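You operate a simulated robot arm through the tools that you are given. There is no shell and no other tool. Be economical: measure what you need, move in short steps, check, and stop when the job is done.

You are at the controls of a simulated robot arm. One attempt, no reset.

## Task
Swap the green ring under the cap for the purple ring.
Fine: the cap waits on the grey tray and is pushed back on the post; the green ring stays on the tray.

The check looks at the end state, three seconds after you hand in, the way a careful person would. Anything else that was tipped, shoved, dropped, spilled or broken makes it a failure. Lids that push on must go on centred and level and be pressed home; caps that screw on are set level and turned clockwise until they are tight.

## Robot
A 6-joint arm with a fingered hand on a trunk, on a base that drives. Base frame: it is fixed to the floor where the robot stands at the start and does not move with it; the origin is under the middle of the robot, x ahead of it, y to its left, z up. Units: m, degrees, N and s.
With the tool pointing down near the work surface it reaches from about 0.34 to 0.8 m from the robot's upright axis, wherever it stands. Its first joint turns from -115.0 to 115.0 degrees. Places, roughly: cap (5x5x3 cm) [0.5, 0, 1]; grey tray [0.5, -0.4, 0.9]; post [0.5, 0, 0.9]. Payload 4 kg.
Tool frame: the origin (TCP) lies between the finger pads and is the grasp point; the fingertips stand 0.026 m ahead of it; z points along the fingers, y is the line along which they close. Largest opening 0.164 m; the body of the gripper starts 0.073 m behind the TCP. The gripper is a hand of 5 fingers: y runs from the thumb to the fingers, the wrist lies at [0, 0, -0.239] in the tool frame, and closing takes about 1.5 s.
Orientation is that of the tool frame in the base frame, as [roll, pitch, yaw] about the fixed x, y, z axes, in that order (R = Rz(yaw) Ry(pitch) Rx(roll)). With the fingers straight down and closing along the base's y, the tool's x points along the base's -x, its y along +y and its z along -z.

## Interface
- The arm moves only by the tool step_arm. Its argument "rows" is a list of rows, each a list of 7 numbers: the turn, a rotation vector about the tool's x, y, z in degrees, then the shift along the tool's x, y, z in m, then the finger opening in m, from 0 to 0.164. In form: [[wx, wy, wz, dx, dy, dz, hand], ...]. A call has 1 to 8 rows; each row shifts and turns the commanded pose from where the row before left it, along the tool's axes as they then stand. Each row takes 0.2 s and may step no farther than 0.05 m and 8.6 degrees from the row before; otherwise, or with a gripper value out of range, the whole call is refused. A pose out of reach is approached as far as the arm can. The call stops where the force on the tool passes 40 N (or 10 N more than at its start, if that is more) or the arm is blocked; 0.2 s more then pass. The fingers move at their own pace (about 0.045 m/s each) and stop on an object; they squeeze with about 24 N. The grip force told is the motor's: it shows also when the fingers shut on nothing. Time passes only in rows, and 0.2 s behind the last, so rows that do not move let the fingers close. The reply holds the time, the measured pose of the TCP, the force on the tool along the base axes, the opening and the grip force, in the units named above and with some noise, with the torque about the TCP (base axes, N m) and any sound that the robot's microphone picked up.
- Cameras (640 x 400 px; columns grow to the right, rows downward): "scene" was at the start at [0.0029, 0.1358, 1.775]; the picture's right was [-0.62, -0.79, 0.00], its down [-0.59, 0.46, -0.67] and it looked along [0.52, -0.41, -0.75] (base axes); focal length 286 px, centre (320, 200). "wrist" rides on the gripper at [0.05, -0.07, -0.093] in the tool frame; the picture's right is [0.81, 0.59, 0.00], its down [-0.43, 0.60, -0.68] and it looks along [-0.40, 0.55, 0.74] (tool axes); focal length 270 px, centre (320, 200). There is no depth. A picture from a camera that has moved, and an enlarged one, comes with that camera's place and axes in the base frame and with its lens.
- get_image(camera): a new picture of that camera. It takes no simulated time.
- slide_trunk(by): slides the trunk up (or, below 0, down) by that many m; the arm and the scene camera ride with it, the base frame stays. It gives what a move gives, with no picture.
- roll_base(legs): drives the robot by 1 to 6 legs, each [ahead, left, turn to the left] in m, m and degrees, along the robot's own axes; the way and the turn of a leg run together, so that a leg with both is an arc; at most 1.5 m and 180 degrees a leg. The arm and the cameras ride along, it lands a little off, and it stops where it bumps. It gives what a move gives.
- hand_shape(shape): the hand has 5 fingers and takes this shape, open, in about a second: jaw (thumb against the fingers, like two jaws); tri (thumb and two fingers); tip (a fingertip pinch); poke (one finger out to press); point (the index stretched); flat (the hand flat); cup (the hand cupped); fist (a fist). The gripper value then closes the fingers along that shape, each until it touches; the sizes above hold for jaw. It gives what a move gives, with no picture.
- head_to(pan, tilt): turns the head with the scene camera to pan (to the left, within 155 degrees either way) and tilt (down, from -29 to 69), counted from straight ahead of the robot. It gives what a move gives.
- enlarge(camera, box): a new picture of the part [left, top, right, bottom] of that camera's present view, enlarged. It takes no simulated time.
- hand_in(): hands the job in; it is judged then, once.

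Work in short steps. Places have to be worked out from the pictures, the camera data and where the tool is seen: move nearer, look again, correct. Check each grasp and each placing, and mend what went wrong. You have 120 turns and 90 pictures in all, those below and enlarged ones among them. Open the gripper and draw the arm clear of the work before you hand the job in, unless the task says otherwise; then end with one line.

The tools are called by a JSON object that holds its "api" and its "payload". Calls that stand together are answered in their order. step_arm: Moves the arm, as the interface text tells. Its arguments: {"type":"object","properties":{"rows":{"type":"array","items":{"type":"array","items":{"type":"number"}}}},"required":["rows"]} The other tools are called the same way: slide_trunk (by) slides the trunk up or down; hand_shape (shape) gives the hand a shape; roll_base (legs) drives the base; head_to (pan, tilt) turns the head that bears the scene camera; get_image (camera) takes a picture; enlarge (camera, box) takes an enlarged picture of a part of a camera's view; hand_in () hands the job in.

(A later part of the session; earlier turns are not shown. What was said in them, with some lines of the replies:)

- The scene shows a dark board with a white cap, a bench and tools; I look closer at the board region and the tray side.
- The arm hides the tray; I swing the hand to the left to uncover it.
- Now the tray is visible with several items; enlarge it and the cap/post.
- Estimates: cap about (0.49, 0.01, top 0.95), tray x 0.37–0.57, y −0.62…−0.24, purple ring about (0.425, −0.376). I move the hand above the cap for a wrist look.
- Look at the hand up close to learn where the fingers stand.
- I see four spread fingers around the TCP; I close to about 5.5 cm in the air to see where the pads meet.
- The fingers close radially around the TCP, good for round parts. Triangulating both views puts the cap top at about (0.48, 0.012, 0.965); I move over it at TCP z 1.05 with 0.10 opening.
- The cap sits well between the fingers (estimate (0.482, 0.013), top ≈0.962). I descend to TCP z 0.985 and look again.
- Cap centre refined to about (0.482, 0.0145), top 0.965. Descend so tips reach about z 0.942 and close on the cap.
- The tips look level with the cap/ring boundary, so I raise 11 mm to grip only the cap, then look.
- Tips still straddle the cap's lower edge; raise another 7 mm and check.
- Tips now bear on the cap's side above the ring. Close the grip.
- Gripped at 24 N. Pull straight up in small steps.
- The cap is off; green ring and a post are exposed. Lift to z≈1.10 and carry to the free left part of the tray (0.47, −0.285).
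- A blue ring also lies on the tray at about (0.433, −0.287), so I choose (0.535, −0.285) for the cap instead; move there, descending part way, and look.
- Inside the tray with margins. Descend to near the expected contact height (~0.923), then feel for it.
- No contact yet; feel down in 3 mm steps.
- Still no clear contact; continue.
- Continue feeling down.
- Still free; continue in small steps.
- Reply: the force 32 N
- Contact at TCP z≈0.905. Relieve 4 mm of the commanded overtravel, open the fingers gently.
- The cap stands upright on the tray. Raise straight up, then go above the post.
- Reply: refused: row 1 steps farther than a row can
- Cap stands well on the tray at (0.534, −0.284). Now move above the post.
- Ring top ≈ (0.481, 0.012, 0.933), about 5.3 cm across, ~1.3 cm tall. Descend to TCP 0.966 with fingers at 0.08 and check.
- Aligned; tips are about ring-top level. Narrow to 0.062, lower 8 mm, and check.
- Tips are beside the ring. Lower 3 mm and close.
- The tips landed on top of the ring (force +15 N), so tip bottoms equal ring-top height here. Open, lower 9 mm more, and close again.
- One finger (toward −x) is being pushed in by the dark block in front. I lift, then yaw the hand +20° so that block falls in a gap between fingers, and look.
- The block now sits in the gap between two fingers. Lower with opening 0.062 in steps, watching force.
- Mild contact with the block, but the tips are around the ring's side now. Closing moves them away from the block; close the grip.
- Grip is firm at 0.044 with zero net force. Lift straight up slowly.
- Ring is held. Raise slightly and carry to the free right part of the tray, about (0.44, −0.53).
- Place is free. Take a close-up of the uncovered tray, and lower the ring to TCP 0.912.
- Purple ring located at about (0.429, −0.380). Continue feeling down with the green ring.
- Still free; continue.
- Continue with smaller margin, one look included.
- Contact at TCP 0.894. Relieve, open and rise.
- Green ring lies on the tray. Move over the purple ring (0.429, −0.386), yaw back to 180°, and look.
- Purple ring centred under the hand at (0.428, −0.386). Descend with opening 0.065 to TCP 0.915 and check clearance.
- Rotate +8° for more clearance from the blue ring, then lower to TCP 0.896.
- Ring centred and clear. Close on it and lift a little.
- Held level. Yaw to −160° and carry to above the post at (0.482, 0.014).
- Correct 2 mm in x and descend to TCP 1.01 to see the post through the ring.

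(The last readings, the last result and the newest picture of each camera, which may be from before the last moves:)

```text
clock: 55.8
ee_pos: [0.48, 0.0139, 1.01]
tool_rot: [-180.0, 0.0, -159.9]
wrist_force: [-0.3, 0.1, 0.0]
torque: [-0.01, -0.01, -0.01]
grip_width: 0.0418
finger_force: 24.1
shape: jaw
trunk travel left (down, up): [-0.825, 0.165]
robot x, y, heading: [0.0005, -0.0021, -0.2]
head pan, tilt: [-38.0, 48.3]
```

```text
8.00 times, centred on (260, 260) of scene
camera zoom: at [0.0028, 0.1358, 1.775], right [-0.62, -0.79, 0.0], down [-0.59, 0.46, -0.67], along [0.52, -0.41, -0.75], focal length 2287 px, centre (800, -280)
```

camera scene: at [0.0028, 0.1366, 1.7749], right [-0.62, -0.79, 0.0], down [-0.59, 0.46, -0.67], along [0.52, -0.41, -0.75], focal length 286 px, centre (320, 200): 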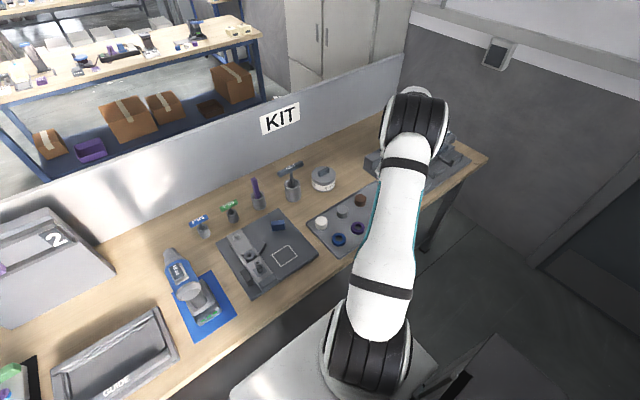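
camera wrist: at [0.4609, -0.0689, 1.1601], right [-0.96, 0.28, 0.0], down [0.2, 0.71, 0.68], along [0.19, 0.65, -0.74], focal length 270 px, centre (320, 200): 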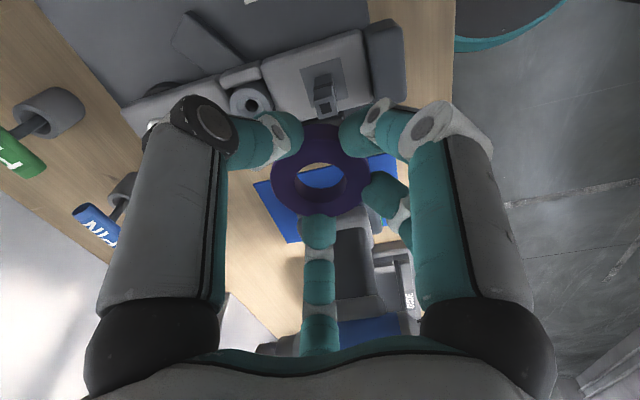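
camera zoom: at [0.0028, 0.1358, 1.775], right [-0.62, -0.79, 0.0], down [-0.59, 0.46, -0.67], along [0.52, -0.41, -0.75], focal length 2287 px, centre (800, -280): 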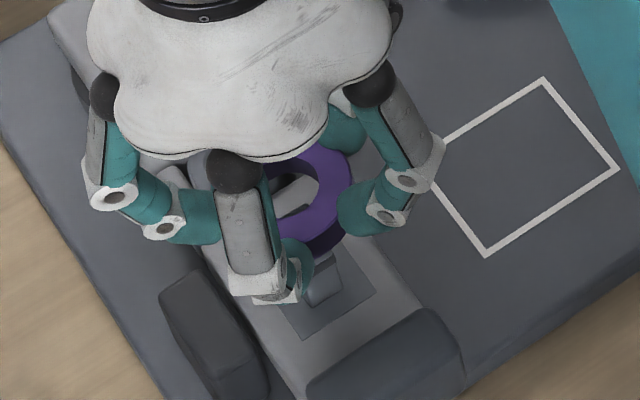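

Alignment matches the earlier grasp pose. Lower over the post in steps with force watch.

{"api": "step_arm", "payload": {"rows": [[0, 0, 0, -0.0005, 0, 0.008, 0.035], [0, 0, 0, 0, 0, 0.008, 0.035]]}}

{"api": "step_arm", "payload": {"rows": [[0, 0, 0, 0, 0, 0.006, 0.035], [0, 0, 0, 0, 0, 0.006, 0.035]]}}

{"api": "enlarge", "payload": {"camera": "wrist", "box": [220, 60, 420, 230]}}

```text
clock: 56.4
ee_pos: [0.4812, 0.0145, 0.9932]
tool_rot: [180.0, 0.0, -159.9]
wrist_force: [1.1, 0.0, -1.2]
torque: [0.05, -0.01, -0.01]
grip_width: 0.0421
finger_force: 23.7
shape: jaw
trunk travel left (down, up): [-0.825, 0.165]
robot x, y, heading: [0.0005, 0.0025, -0.2]
head pan, tilt: [-38.0, 48.3]
```

```text
clock: 57.0
ee_pos: [0.4809, 0.0151, 0.9814]
tool_rot: [179.9, 0.0, -160.0]
wrist_force: [0.8, 0.5, -1.0]
torque: [-0.02, -0.01, 0.0]
grip_width: 0.0421
finger_force: 24.5
shape: jaw
trunk travel left (down, up): [-0.825, 0.165]
robot x, y, heading: [0.0026, -0.0003, -0.1]
head pan, tilt: [-38.0, 48.3]
```

```text
2.35 times, centred on (320, 145) of wrist
camera zoom: at [0.4577, -0.0691, 1.074], right [-0.96, 0.28, 0.0], down [0.2, 0.71, 0.68], along [0.19, 0.65, -0.74], focal length 636 px, centre (320, 329)
```

zoom: 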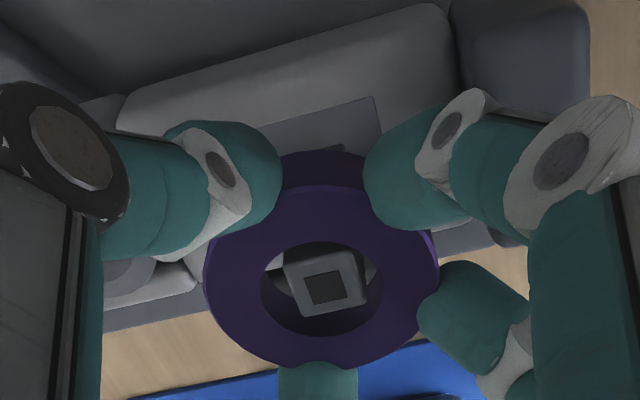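

The post passes nicely through the hole, no force. Lower to the seat at TCP ≈0.948.

{"api": "step_arm", "payload": {"rows": [[0, 0, 0, 0, 0, 0.008, 0.035], [0, 0, 0, 0, 0, 0.008, 0.035], [0, 0, 0, 0, 0, 0.008, 0.035]]}}

{"api": "step_arm", "payload": {"rows": [[0, 0, 0, 0, 0, 0.004, 0.035], [0, 0, 0, 0, 0, 0.003, 0.035]]}}

{"api": "step_arm", "payload": {"rows": [[0, 0, 0, 0, 0, 0.002, 0.035]]}}

{"api": "enlarge", "payload": {"camera": "wrist", "box": [220, 60, 420, 230]}}

```text
clock: 57.8
ee_pos: [0.4808, 0.0136, 0.9579]
tool_rot: [180.0, 0.0, -159.9]
wrist_force: [0.4, -0.6, 0.0]
torque: [-0.03, -0.01, -0.01]
grip_width: 0.042
finger_force: 24.4
shape: jaw
trunk travel left (down, up): [-0.825, 0.165]
robot x, y, heading: [0.0031, -0.0009, 0.3]
head pan, tilt: [-38.0, 48.3]
```

```text
clock: 58.4
ee_pos: [0.4808, 0.0137, 0.9514]
tool_rot: [180.0, 0.0, -160.0]
wrist_force: [-0.3, -0.6, -0.5]
torque: [0.02, 0.0, -0.02]
grip_width: 0.0422
finger_force: 23.5
shape: jaw
trunk travel left (down, up): [-0.825, 0.165]
robot x, y, heading: [-0.0039, -0.0028, 0.3]
head pan, tilt: [-38.0, 48.3]
```

```text
clock: 58.8
ee_pos: [0.4797, 0.0147, 0.9491]
tool_rot: [-180.0, 0.0, -160.1]
wrist_force: [0.2, 0.2, -0.2]
torque: [0.0, -0.01, -0.02]
grip_width: 0.0422
finger_force: 24.2
shape: jaw
trunk travel left (down, up): [-0.825, 0.165]
robot x, y, heading: [0.0002, -0.0029, 0.1]
head pan, tilt: [-38.0, 48.3]
```

```text
2.35 times, centred on (320, 145) of wrist
camera zoom: at [0.4575, -0.0691, 1.041], right [-0.96, 0.28, 0.0], down [0.2, 0.71, 0.68], along [0.19, 0.65, -0.74], focal length 636 px, centre (320, 329)
```

zoom: 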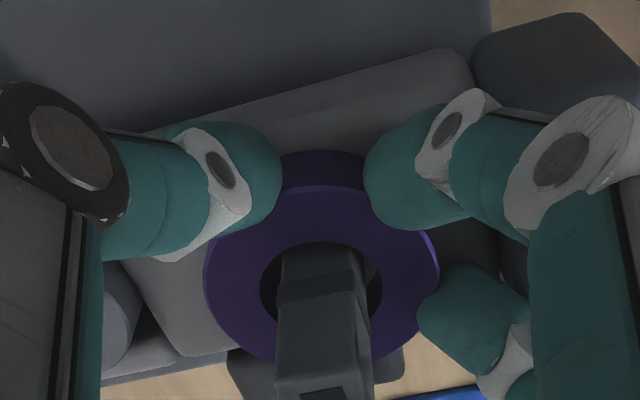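

Post centred in the ring. Feel for the seat.

{"api": "step_arm", "payload": {"rows": [[0, 0, 0, 0, 0, 0.0015, 0.035]]}}

{"api": "step_arm", "payload": {"rows": [[0, 0, 0, 0, 0, 0.0015, 0.035]]}}

```text
clock: 59.2
ee_pos: [0.4807, 0.0155, 0.9486]
tool_rot: [180.0, 0.1, -160.0]
wrist_force: [-0.9, -0.8, 9.0]
torque: [0.03, 0.05, 0.01]
grip_width: 0.042
finger_force: 24.4
shape: jaw
trunk travel left (down, up): [-0.825, 0.165]
robot x, y, heading: [-0.0016, -0.0029, 0.0]
head pan, tilt: [-38.0, 48.3]
```

```text
clock: 59.6
ee_pos: [0.4805, 0.014, 0.9465]
tool_rot: [-179.8, 0.3, -160.1]
wrist_force: [-2.6, -0.4, 22.8]
torque: [-0.02, 0.06, 0.03]
grip_width: 0.0424
finger_force: 24.0
shape: jaw
trunk travel left (down, up): [-0.825, 0.165]
robot x, y, heading: [0.0025, -0.0006, -0.2]
head pan, tilt: [-38.0, 48.3]
```

Seated. Relieve, open just to 0.056 to stay off the block, then rise.

{"api": "step_arm", "payload": {"rows": [[0, 0, 0, 0, 0, -0.002, 0.035], [0, 0, 0, 0, 0, 0, 0.048], [0, 0, 0, 0, 0, 0, 0.056], [0, 0, 0, 0, 0, 0, 0.056], [0, 0, 0, 0, 0, -0.015, 0.058], [0, 0, 0, 0, 0, -0.03, 0.065], [0, 0, 0, 0, 0, -0.05, 0.07], [0, 0, 0, 0, 0, -0.03, 0.07]]}}

{"api": "enlarge", "payload": {"camera": "wrist", "box": [220, 30, 420, 200]}}

```text
clock: 61.4
ee_pos: [0.4806, 0.0145, 1.0747]
tool_rot: [180.0, 0.0, -159.9]
wrist_force: [0.0, -0.4, -0.3]
torque: [0.01, 0.01, -0.05]
grip_width: 0.0699
finger_force: 0.1
shape: jaw
trunk travel left (down, up): [-0.825, 0.165]
robot x, y, heading: [-0.0013, -0.0029, 0.1]
head pan, tilt: [-38.0, 48.3]
```

```text
2.35 times, centred on (320, 115) of wrist
camera zoom: at [0.4571, -0.0676, 1.1654], right [-0.96, 0.28, 0.0], down [0.2, 0.71, 0.68], along [0.19, 0.65, -0.74], focal length 636 px, centre (320, 400)
```

zoom: 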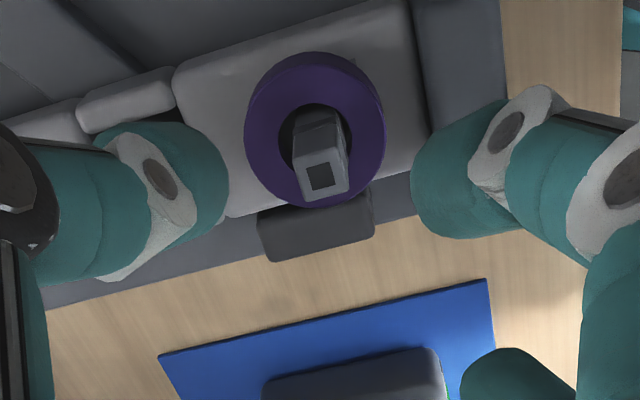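

Purple ring sits flat on the post. Yaw back to 180° and go above the cap at (0.534, −0.284).

{"api": "step_arm", "payload": {"rows": [[0, 0, 7, 0, 0, 0, 0.075], [0, 0, 7, 0, 0, 0, 0.075], [0, 0, 6, 0, 0, 0, 0.075], [0, 0, 0, -0.0076, -0.0426, 0, 0.075], [0, 0, 0, -0.0076, -0.0426, 0, 0.075], [0, 0, 0, -0.0076, -0.0426, 0, 0.075], [0, 0, 0, -0.0076, -0.0426, 0, 0.075]]}}

{"api": "step_arm", "payload": {"rows": [[0, 0, 0, -0.0076, -0.0426, 0, 0.075], [0, 0, 0, -0.0076, -0.0426, 0, 0.075], [0, 0, 0, -0.0076, -0.0426, 0, 0.075], [0, 0, 0, 0, 0, 0.04, 0.075], [0, 0, 0, 0, 0, 0.03, 0.075], [0, 0, 0, 0, 0, 0, 0.075], [0, 0, 0, 0, 0, 0, 0.075]]}}

{"api": "get_image", "payload": {"camera": "wrist"}}

```text
clock: 63.0
ee_pos: [0.5119, -0.1567, 1.0731]
tool_rot: [180.0, 0.1, -179.9]
wrist_force: [-0.4, -0.2, -0.3]
torque: [0.01, 0.02, 0.0]
grip_width: 0.0746
finger_force: 0.2
shape: jaw
trunk travel left (down, up): [-0.825, 0.165]
robot x, y, heading: [0.0005, -0.0011, 0.2]
head pan, tilt: [-38.0, 48.3]
```

```text
clock: 64.6
ee_pos: [0.5343, -0.2851, 1.0023]
tool_rot: [-180.0, 0.0, 180.0]
wrist_force: [-0.5, 0.3, -0.3]
torque: [0.0, -0.03, 0.03]
grip_width: 0.0752
finger_force: 0.1
shape: jaw
trunk travel left (down, up): [-0.825, 0.165]
robot x, y, heading: [0.0009, -0.0039, 0.1]
head pan, tilt: [-38.0, 48.3]
```

```text
16 pictures are left
camera wrist: at [0.4846, -0.3546, 1.0953], right [-0.81, 0.59, 0.0], down [0.43, 0.6, 0.68], along [0.4, 0.55, -0.74], focal length 270 px, centre (320, 200)
```

wrist: 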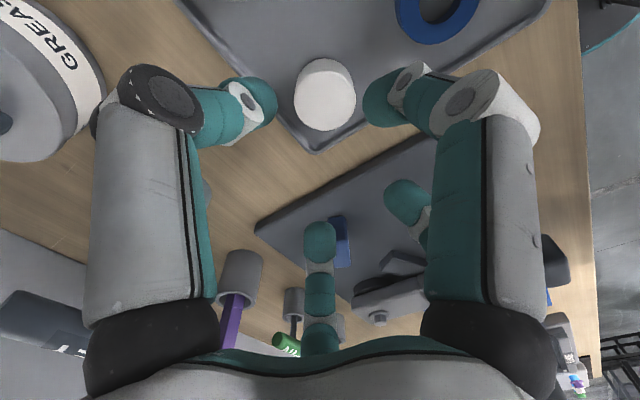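

Aligned over the cap. Descend to TCP ≈0.906 and close.

{"api": "step_arm", "payload": {"rows": [[0, 0, 0, 0.001, 0.0007, 0.03, 0.075], [0, 0, 0, 0, 0, 0.03, 0.075], [0, 0, 0, 0, 0, 0.025, 0.075], [0, 0, 0, 0, 0, 0.012, 0.075], [0, 0, 0, 0, 0, 0, 0.075]]}}

{"api": "get_image", "payload": {"camera": "wrist"}}

```text
clock: 65.8
ee_pos: [0.5335, -0.2844, 0.9052]
tool_rot: [180.0, 0.1, -180.0]
wrist_force: [0.3, 0.1, 0.1]
torque: [-0.01, 0.03, -0.01]
grip_width: 0.0747
finger_force: 0.0
shape: jaw
trunk travel left (down, up): [-0.825, 0.165]
robot x, y, heading: [-0.0001, -0.0004, -0.2]
head pan, tilt: [-38.0, 48.3]
```

```text
15 pictures are left
camera wrist: at [0.4832, -0.354, 0.998], right [-0.81, 0.59, 0.0], down [0.43, 0.6, 0.68], along [0.4, 0.55, -0.74], focal length 270 px, centre (320, 200)
```

wrist: 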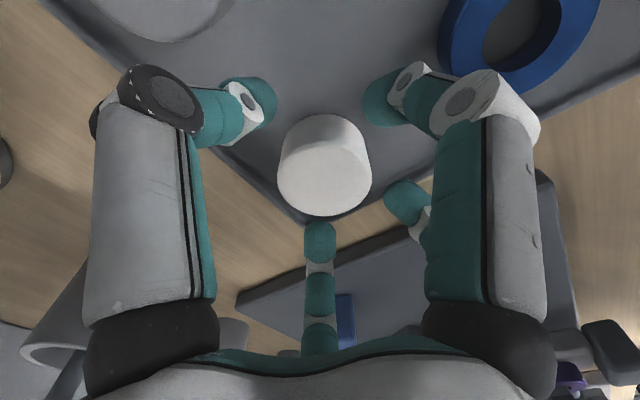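

Cap is in the same place relative to the hand as at release. Close and lift.

{"api": "step_arm", "payload": {"rows": [[0, 0, 0, 0, 0, 0, 0.06], [0, 0, 0, 0, 0, 0, 0.045], [0, 0, 0, 0, 0, 0, 0.03], [0, 0, 0, 0, 0, 0, 0.03], [0, 0, 0, 0, 0, 0, 0.03], [0, 0, 0, 0, 0, 0, 0.03]]}}

{"api": "step_arm", "payload": {"rows": [[0, 0, 0, 0, 0, -0.02, 0.03], [0, 0, 0, 0, 0, -0.05, 0.03], [0, 0, 0, 0, 0, -0.05, 0.03], [0, 0, 0, 0, 0, -0.05, 0.03]]}}

{"api": "get_image", "payload": {"camera": "wrist"}}

```text
clock: 67.2
ee_pos: [0.533, -0.2846, 0.9058]
tool_rot: [179.9, 0.0, -179.9]
wrist_force: [0.2, -0.6, -0.4]
torque: [-0.01, -0.02, -0.02]
grip_width: 0.0416
finger_force: 23.7
shape: jaw
trunk travel left (down, up): [-0.825, 0.165]
robot x, y, heading: [-0.0005, 0.0028, -0.0]
head pan, tilt: [-38.0, 48.3]
```

```text
clock: 68.2
ee_pos: [0.5323, -0.2826, 1.0764]
tool_rot: [-179.9, 0.0, 179.9]
wrist_force: [0.0, 0.6, 0.6]
torque: [-0.01, -0.01, -0.01]
grip_width: 0.0418
finger_force: 23.5
shape: jaw
trunk travel left (down, up): [-0.825, 0.165]
robot x, y, heading: [0.0001, -0.0026, -0.2]
head pan, tilt: [-38.0, 48.3]
```

```text
14 pictures are left
camera wrist: at [0.4829, -0.353, 1.1691], right [-0.81, 0.59, 0.0], down [0.43, 0.6, 0.68], along [0.4, 0.55, -0.74], focal length 270 px, centre (320, 200)
```

wrist: 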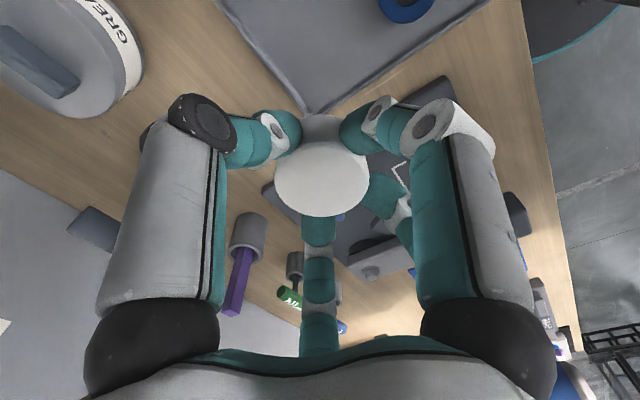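

Cap held level. Carry back above the post.

{"api": "step_arm", "payload": {"rows": [[0, 0, 0, 0.0074, 0.0426, 0, 0.03], [0, 0, 0, 0.0074, 0.0426, 0, 0.03], [0, 0, 0, 0.0074, 0.0426, 0, 0.03], [0, 0, 0, 0.0074, 0.0426, 0, 0.03], [0, 0, 0, 0.0074, 0.0426, 0, 0.03], [0, 0, 0, 0.0074, 0.0426, 0, 0.03], [0, 0, 0, 0.0074, 0.0426, 0, 0.03]]}}

{"api": "step_arm", "payload": {"rows": [[0, 0, 0, 0, 0, 0.03, 0.03], [0, 0, 0, 0, 0, 0.01, 0.03], [0, 0, 0, 0, 0, 0, 0.03], [0, 0, 0, 0, 0, 0, 0.03]]}}

{"api": "enlarge", "payload": {"camera": "scene", "box": [230, 230, 290, 282]}}

{"api": "enlarge", "payload": {"camera": "wrist", "box": [200, 60, 440, 260]}}

```text
clock: 69.8
ee_pos: [0.4805, 0.016, 1.0763]
tool_rot: [180.0, 0.0, -179.9]
wrist_force: [-0.6, 0.2, -0.9]
torque: [-0.03, 0.0, 0.01]
grip_width: 0.0419
finger_force: 24.3
shape: jaw
trunk travel left (down, up): [-0.825, 0.165]
robot x, y, heading: [0.0014, 0.0006, 0.1]
head pan, tilt: [-38.0, 48.3]
```

```text
clock: 70.8
ee_pos: [0.4833, 0.0156, 1.0359]
tool_rot: [-180.0, 0.0, 180.0]
wrist_force: [-0.5, -0.7, -0.1]
torque: [-0.03, -0.01, -0.01]
grip_width: 0.0418
finger_force: 23.7
shape: jaw
trunk travel left (down, up): [-0.825, 0.165]
robot x, y, heading: [0.0036, -0.0032, 0.0]
head pan, tilt: [-38.0, 48.3]
```

```text
7.69 times, centred on (260, 256) of scene
camera zoom: at [0.0027, 0.1357, 1.775], right [-0.62, -0.79, 0.0], down [-0.59, 0.46, -0.67], along [0.52, -0.41, -0.75], focal length 2199 px, centre (782, -231)
```

zoom: 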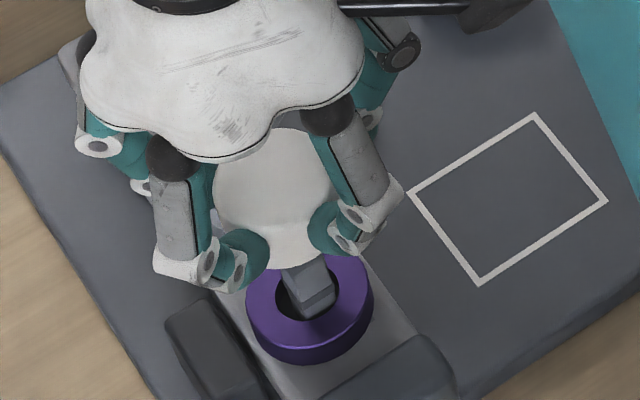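

```text
2.00 times, centred on (320, 160) of wrist
camera zoom: at [0.4323, -0.0553, 1.128], right [-0.81, 0.59, 0.0], down [0.43, 0.6, 0.68], along [0.4, 0.55, -0.74], focal length 541 px, centre (320, 280)
```

zoom: 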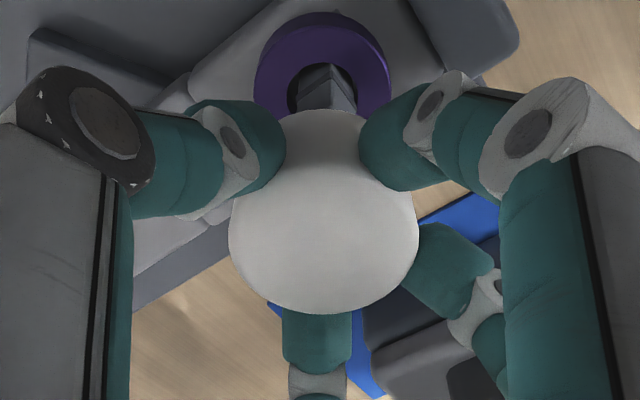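

The cap sits about 1 mm differently in the hand; I compensate (−1.5 mm x) and lower toward the post with force watch; seat expected near TCP 0.989.

{"api": "step_arm", "payload": {"rows": [[0, 0, 0, 0.0015, 0.0003, 0.01, 0.03], [0, 0, 0, 0, 0, 0.008, 0.03]]}}

{"api": "step_arm", "payload": {"rows": [[0, 0, 0, 0, 0, 0.005, 0.03], [0, 0, 0, 0, 0, 0.005, 0.03]]}}

{"api": "step_arm", "payload": {"rows": [[0, 0, 0, 0, 0, 0.004, 0.03]]}}

{"api": "enlarge", "payload": {"camera": "scene", "box": [240, 245, 280, 280]}}

```text
clock: 71.4
ee_pos: [0.4806, 0.0168, 1.0176]
tool_rot: [179.9, 0.0, -179.9]
wrist_force: [0.2, -0.8, -0.6]
torque: [0.02, 0.04, 0.01]
grip_width: 0.0416
finger_force: 23.8
shape: jaw
trunk travel left (down, up): [-0.825, 0.165]
robot x, y, heading: [-0.0006, -0.0004, 0.2]
head pan, tilt: [-38.0, 48.3]
```

```text
clock: 72.0
ee_pos: [0.4811, 0.016, 1.0077]
tool_rot: [-180.0, 0.0, -179.9]
wrist_force: [0.0, 0.0, 0.4]
torque: [0.03, 0.04, -0.02]
grip_width: 0.0415
finger_force: 23.8
shape: jaw
trunk travel left (down, up): [-0.825, 0.165]
robot x, y, heading: [0.005, -0.0026, -0.2]
head pan, tilt: [-38.0, 48.3]
```

```text
clock: 72.4
ee_pos: [0.4789, 0.0152, 1.0042]
tool_rot: [-180.0, 0.0, -180.0]
wrist_force: [1.0, -0.6, -0.6]
torque: [0.0, 0.0, -0.01]
grip_width: 0.0418
finger_force: 23.7
shape: jaw
trunk travel left (down, up): [-0.825, 0.165]
robot x, y, heading: [0.0005, -0.0016, -0.1]
head pan, tilt: [-38.0, 48.3]
```

```text
11.43 times, centred on (260, 262) of scene
camera zoom: at [0.0031, 0.1358, 1.775], right [-0.62, -0.79, 0.0], down [-0.59, 0.46, -0.67], along [0.52, -0.41, -0.75], focal length 3268 px, centre (1006, -514)
```

zoom: 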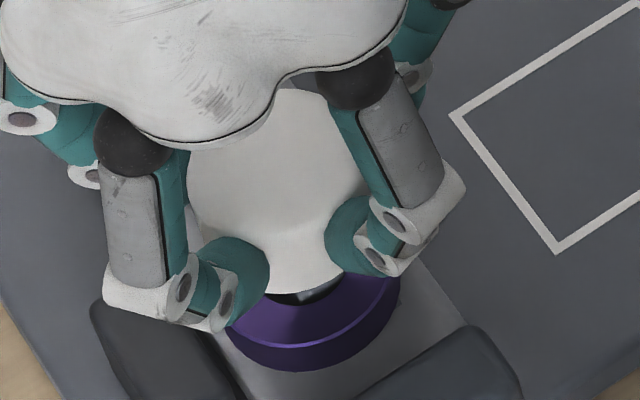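

No resistance yet; continue down to the seat.

{"api": "step_arm", "payload": {"rows": [[0, 0, 0, 0, 0, 0.004, 0.03], [0, 0, 0, 0, 0, 0.004, 0.03]]}}

{"api": "step_arm", "payload": {"rows": [[0, 0, 0, 0, 0, 0.003, 0.03]]}}

{"api": "step_arm", "payload": {"rows": [[0, 0, 0, 0, 0, 0.003, 0.03]]}}

```text
clock: 73.0
ee_pos: [0.4797, 0.0159, 0.9962]
tool_rot: [-180.0, 0.0, 179.9]
wrist_force: [-0.3, 0.1, -0.2]
torque: [0.02, 0.02, 0.01]
grip_width: 0.0412
finger_force: 24.2
shape: jaw
trunk travel left (down, up): [-0.825, 0.165]
robot x, y, heading: [0.0047, -0.0002, -0.0]
head pan, tilt: [-38.0, 48.3]
```

```text
clock: 73.4
ee_pos: [0.4798, 0.0162, 0.9931]
tool_rot: [-180.0, -0.1, -180.0]
wrist_force: [-0.3, -0.4, 0.0]
torque: [0.0, 0.02, -0.01]
grip_width: 0.0415
finger_force: 23.9
shape: jaw
trunk travel left (down, up): [-0.825, 0.165]
robot x, y, heading: [-0.0035, 0.0024, 0.1]
head pan, tilt: [-38.0, 48.3]
```

```text
clock: 73.8
ee_pos: [0.4799, 0.0149, 0.9905]
tool_rot: [-180.0, 0.0, -180.0]
wrist_force: [-0.4, 0.4, -0.7]
torque: [-0.01, 0.01, 0.0]
grip_width: 0.0416
finger_force: 23.9
shape: jaw
trunk travel left (down, up): [-0.825, 0.165]
robot x, y, heading: [-0.0014, -0.0016, -0.0]
head pan, tilt: [-38.0, 48.3]
```

Near the expected seat; continue in 1.5 mm steps until firm.

{"api": "step_arm", "payload": {"rows": [[0, 0, 0, 0, 0, 0.0015, 0.03]]}}

{"api": "step_arm", "payload": {"rows": [[0, 0, 0, 0, 0, 0.0015, 0.03]]}}

{"api": "step_arm", "payload": {"rows": [[0, 0, 0, 0, 0, 0.0015, 0.03]]}}

```text
clock: 74.2
ee_pos: [0.4807, 0.0161, 0.9886]
tool_rot: [-179.9, -0.1, -179.9]
wrist_force: [0.0, 0.6, 0.4]
torque: [0.01, -0.01, 0.0]
grip_width: 0.0416
finger_force: 23.6
shape: jaw
trunk travel left (down, up): [-0.825, 0.165]
robot x, y, heading: [0.0018, -0.0027, -0.0]
head pan, tilt: [-38.0, 48.3]
```

```text
clock: 74.6
ee_pos: [0.4802, 0.017, 0.987]
tool_rot: [180.0, 0.0, 180.0]
wrist_force: [-0.7, 0.3, 2.8]
torque: [-0.01, 0.07, -0.03]
grip_width: 0.0418
finger_force: 23.8
shape: jaw
trunk travel left (down, up): [-0.825, 0.165]
robot x, y, heading: [0.0017, -0.0016, -0.1]
head pan, tilt: [-38.0, 48.3]
```

```text
clock: 75.0
ee_pos: [0.479, 0.016, 0.9857]
tool_rot: [179.9, 0.1, -180.0]
wrist_force: [-1.1, -1.5, 17.2]
torque: [-0.03, 0.07, 0.0]
grip_width: 0.0419
finger_force: 23.9
shape: jaw
trunk travel left (down, up): [-0.825, 0.165]
robot x, y, heading: [-0.0009, -0.0004, 0.2]
head pan, tilt: [-38.0, 48.3]
```

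Contact at 0.987. Press harder to drive it home.

{"api": "step_arm", "payload": {"rows": [[0, 0, 0, 0, 0, 0.0015, 0.03]]}}

{"api": "step_arm", "payload": {"rows": [[0, 0, 0, 0, 0, 0.0015, 0.03]]}}

{"api": "enlarge", "payload": {"camera": "scene", "box": [240, 245, 280, 280]}}

```text
clock: 75.4
ee_pos: [0.4799, 0.0155, 0.9862]
tool_rot: [-179.9, 0.4, -180.0]
wrist_force: [-0.9, 0.4, 31.6]
torque: [-0.06, 0.06, 0.0]
grip_width: 0.0424
finger_force: 24.3
shape: jaw
trunk travel left (down, up): [-0.825, 0.165]
robot x, y, heading: [0.0037, -0.0009, -0.2]
head pan, tilt: [-38.0, 48.3]
```

```text
clock: 75.8
ee_pos: [0.4796, 0.015, 0.9861]
tool_rot: [-179.9, 0.4, -180.0]
wrist_force: [-6.4, -0.1, 27.8]
torque: [-0.03, 0.24, 0.01]
grip_width: 0.0428
finger_force: 23.8
shape: jaw
trunk travel left (down, up): [-0.825, 0.165]
robot x, y, heading: [-0.001, 0.0004, -0.4]
head pan, tilt: [-38.0, 48.3]
stopped in row 1: the force on the tool passed its limit (the readings are from after the stop); the commanded pose is now the measured one
```

```text
11.43 times, centred on (260, 262) of scene
camera zoom: at [-0.0007, 0.1358, 1.7749], right [-0.62, -0.79, 0.0], down [-0.59, 0.46, -0.67], along [0.53, -0.41, -0.75], focal length 3268 px, centre (1006, -514)
```

zoom: 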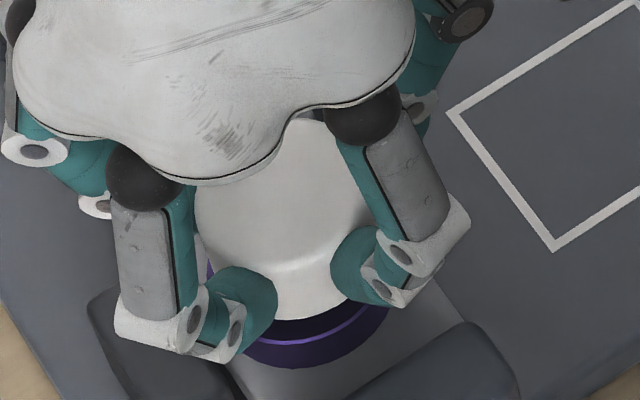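

The cap is back at its original height (same picture position as before removal) and holds 30–40 N. Open without moving, then rise and inspect.

{"api": "step_arm", "payload": {"rows": [[0, 0, 0, 0, 0, 0, 0.05], [0, 0, 0, 0, 0, 0, 0.06], [0, 0, 0, 0, 0, 0, 0.068], [0, 0, 0, 0, 0, 0, 0.068], [0, 0, 0, 0, 0, -0.02, 0.075], [0, 0, 0, 0, 0, -0.04, 0.08], [0, 0, 0, 0, 0, -0.04, 0.08]]}}

{"api": "enlarge", "payload": {"camera": "wrist", "box": [200, 20, 440, 220]}}

{"api": "enlarge", "payload": {"camera": "scene", "box": [235, 235, 285, 285]}}

```text
clock: 77.5
ee_pos: [0.48, 0.0158, 1.0844]
tool_rot: [-179.9, 0.2, 180.0]
wrist_force: [1.1, -0.5, 0.3]
torque: [-0.02, -0.02, 0.0]
grip_width: 0.0796
finger_force: 0.1
shape: jaw
trunk travel left (down, up): [-0.825, 0.165]
robot x, y, heading: [0.0023, -0.0002, 0.1]
head pan, tilt: [-38.0, 48.3]
```

```text
2.00 times, centred on (320, 120) of wrist
camera zoom: at [0.4293, -0.0546, 1.1758], right [-0.81, 0.59, 0.0], down [0.43, 0.6, 0.68], along [0.4, 0.55, -0.73], focal length 541 px, centre (320, 360)
```

zoom: 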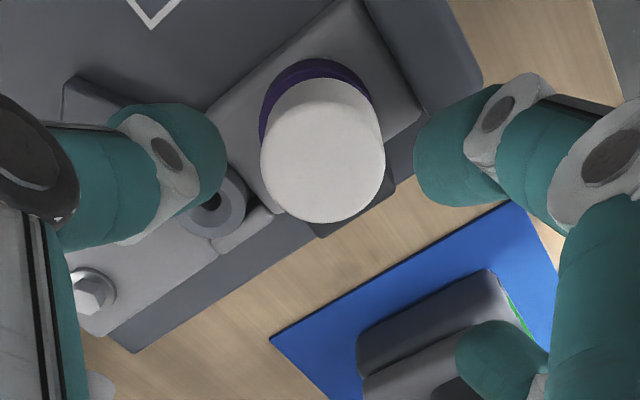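

```text
8.00 times, centred on (260, 260) of scene
camera zoom: at [0.0017, 0.1358, 1.7749], right [-0.62, -0.79, 0.0], down [-0.59, 0.46, -0.67], along [0.52, -0.41, -0.75], focal length 2287 px, centre (800, -280)
```

zoom: 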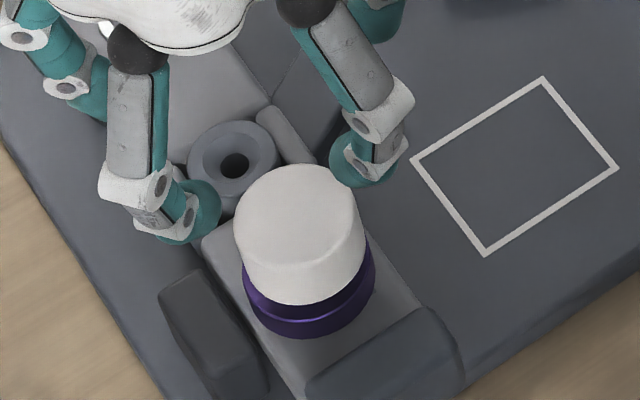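

Cap is level and centred over the purple ring at its original height. Draw the arm up and away, then check everything.

{"api": "step_arm", "payload": {"rows": [[0, 0, 0, 0, 0, -0.05, 0.1], [0, 0, 0, 0, 0, -0.05, 0.1], [0, 0, 0, -0.02, 0.045, -0.005, 0.1], [0, 0, 0, -0.02, 0.045, 0, 0.1], [0, 0, 0, -0.02, 0.045, 0, 0.1], [0, 0, 0, -0.02, 0.045, 0, 0.1]]}}

{"api": "get_image", "payload": {"camera": "scene"}}

{"api": "enlarge", "payload": {"camera": "scene", "box": [215, 215, 305, 295]}}

{"api": "enlarge", "payload": {"camera": "scene", "box": [300, 160, 430, 260]}}

```text
clock: 78.8
ee_pos: [0.5608, 0.1956, 1.19]
tool_rot: [-180.0, 0.2, -180.0]
wrist_force: [0.8, -0.3, 0.7]
torque: [-0.06, -0.02, -0.01]
grip_width: 0.0995
finger_force: 0.0
shape: jaw
trunk travel left (down, up): [-0.825, 0.165]
robot x, y, heading: [0.0011, -0.0021, -0.1]
head pan, tilt: [-38.0, 48.3]
```

```text
7 pictures are left
camera scene: at [0.0037, 0.1373, 1.7749], right [-0.62, -0.79, 0.0], down [-0.59, 0.46, -0.67], along [0.52, -0.41, -0.75], focal length 286 px, centre (320, 200)
```

scene: 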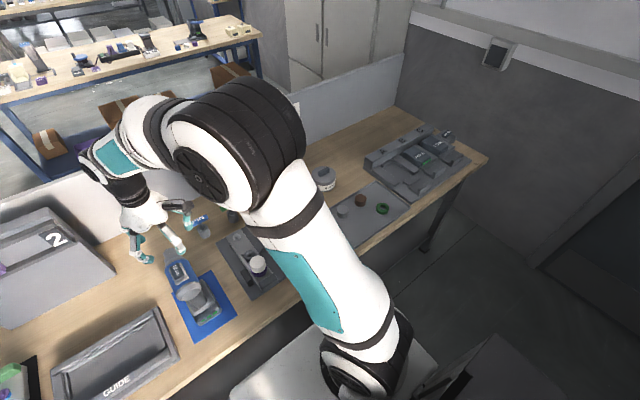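

```text
5.00 times, centred on (260, 255) of scene
camera zoom: at [0.0037, 0.1373, 1.7749], right [-0.62, -0.79, 0.0], down [-0.59, 0.46, -0.67], along [0.52, -0.41, -0.75], focal length 1430 px, centre (620, -75)
```

zoom: 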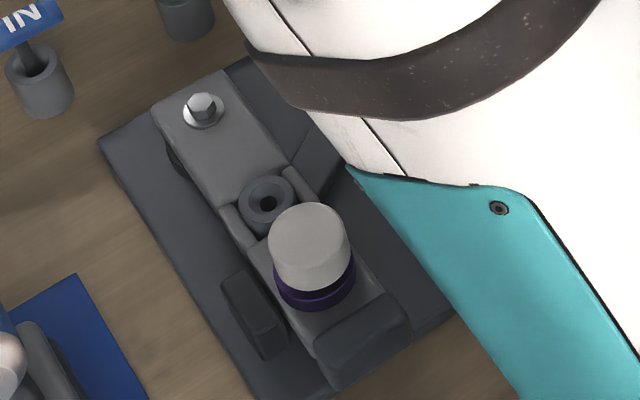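

```text
4.00 times, centred on (365, 210) of scene
camera zoom: at [0.0037, 0.1373, 1.7749], right [-0.62, -0.79, 0.0], down [-0.59, 0.46, -0.67], along [0.52, -0.41, -0.75], focal length 1144 px, centre (140, 160)
```

zoom: 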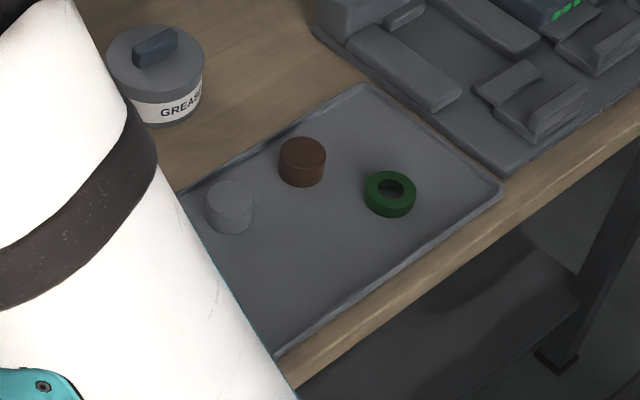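

The purple ring sits under the level cap, the cap is pressed home, and the green ring lies on the tray with everything else in place. The arm is clear and open, so I hand in.

{"api": "hand_in", "payload": {}}

```text
The job is handed in.
```

I swapped the rings and handed the job in: the purple ring is on the post under the cap, pressed down until it stopped, and the green ring is on the grey tray.
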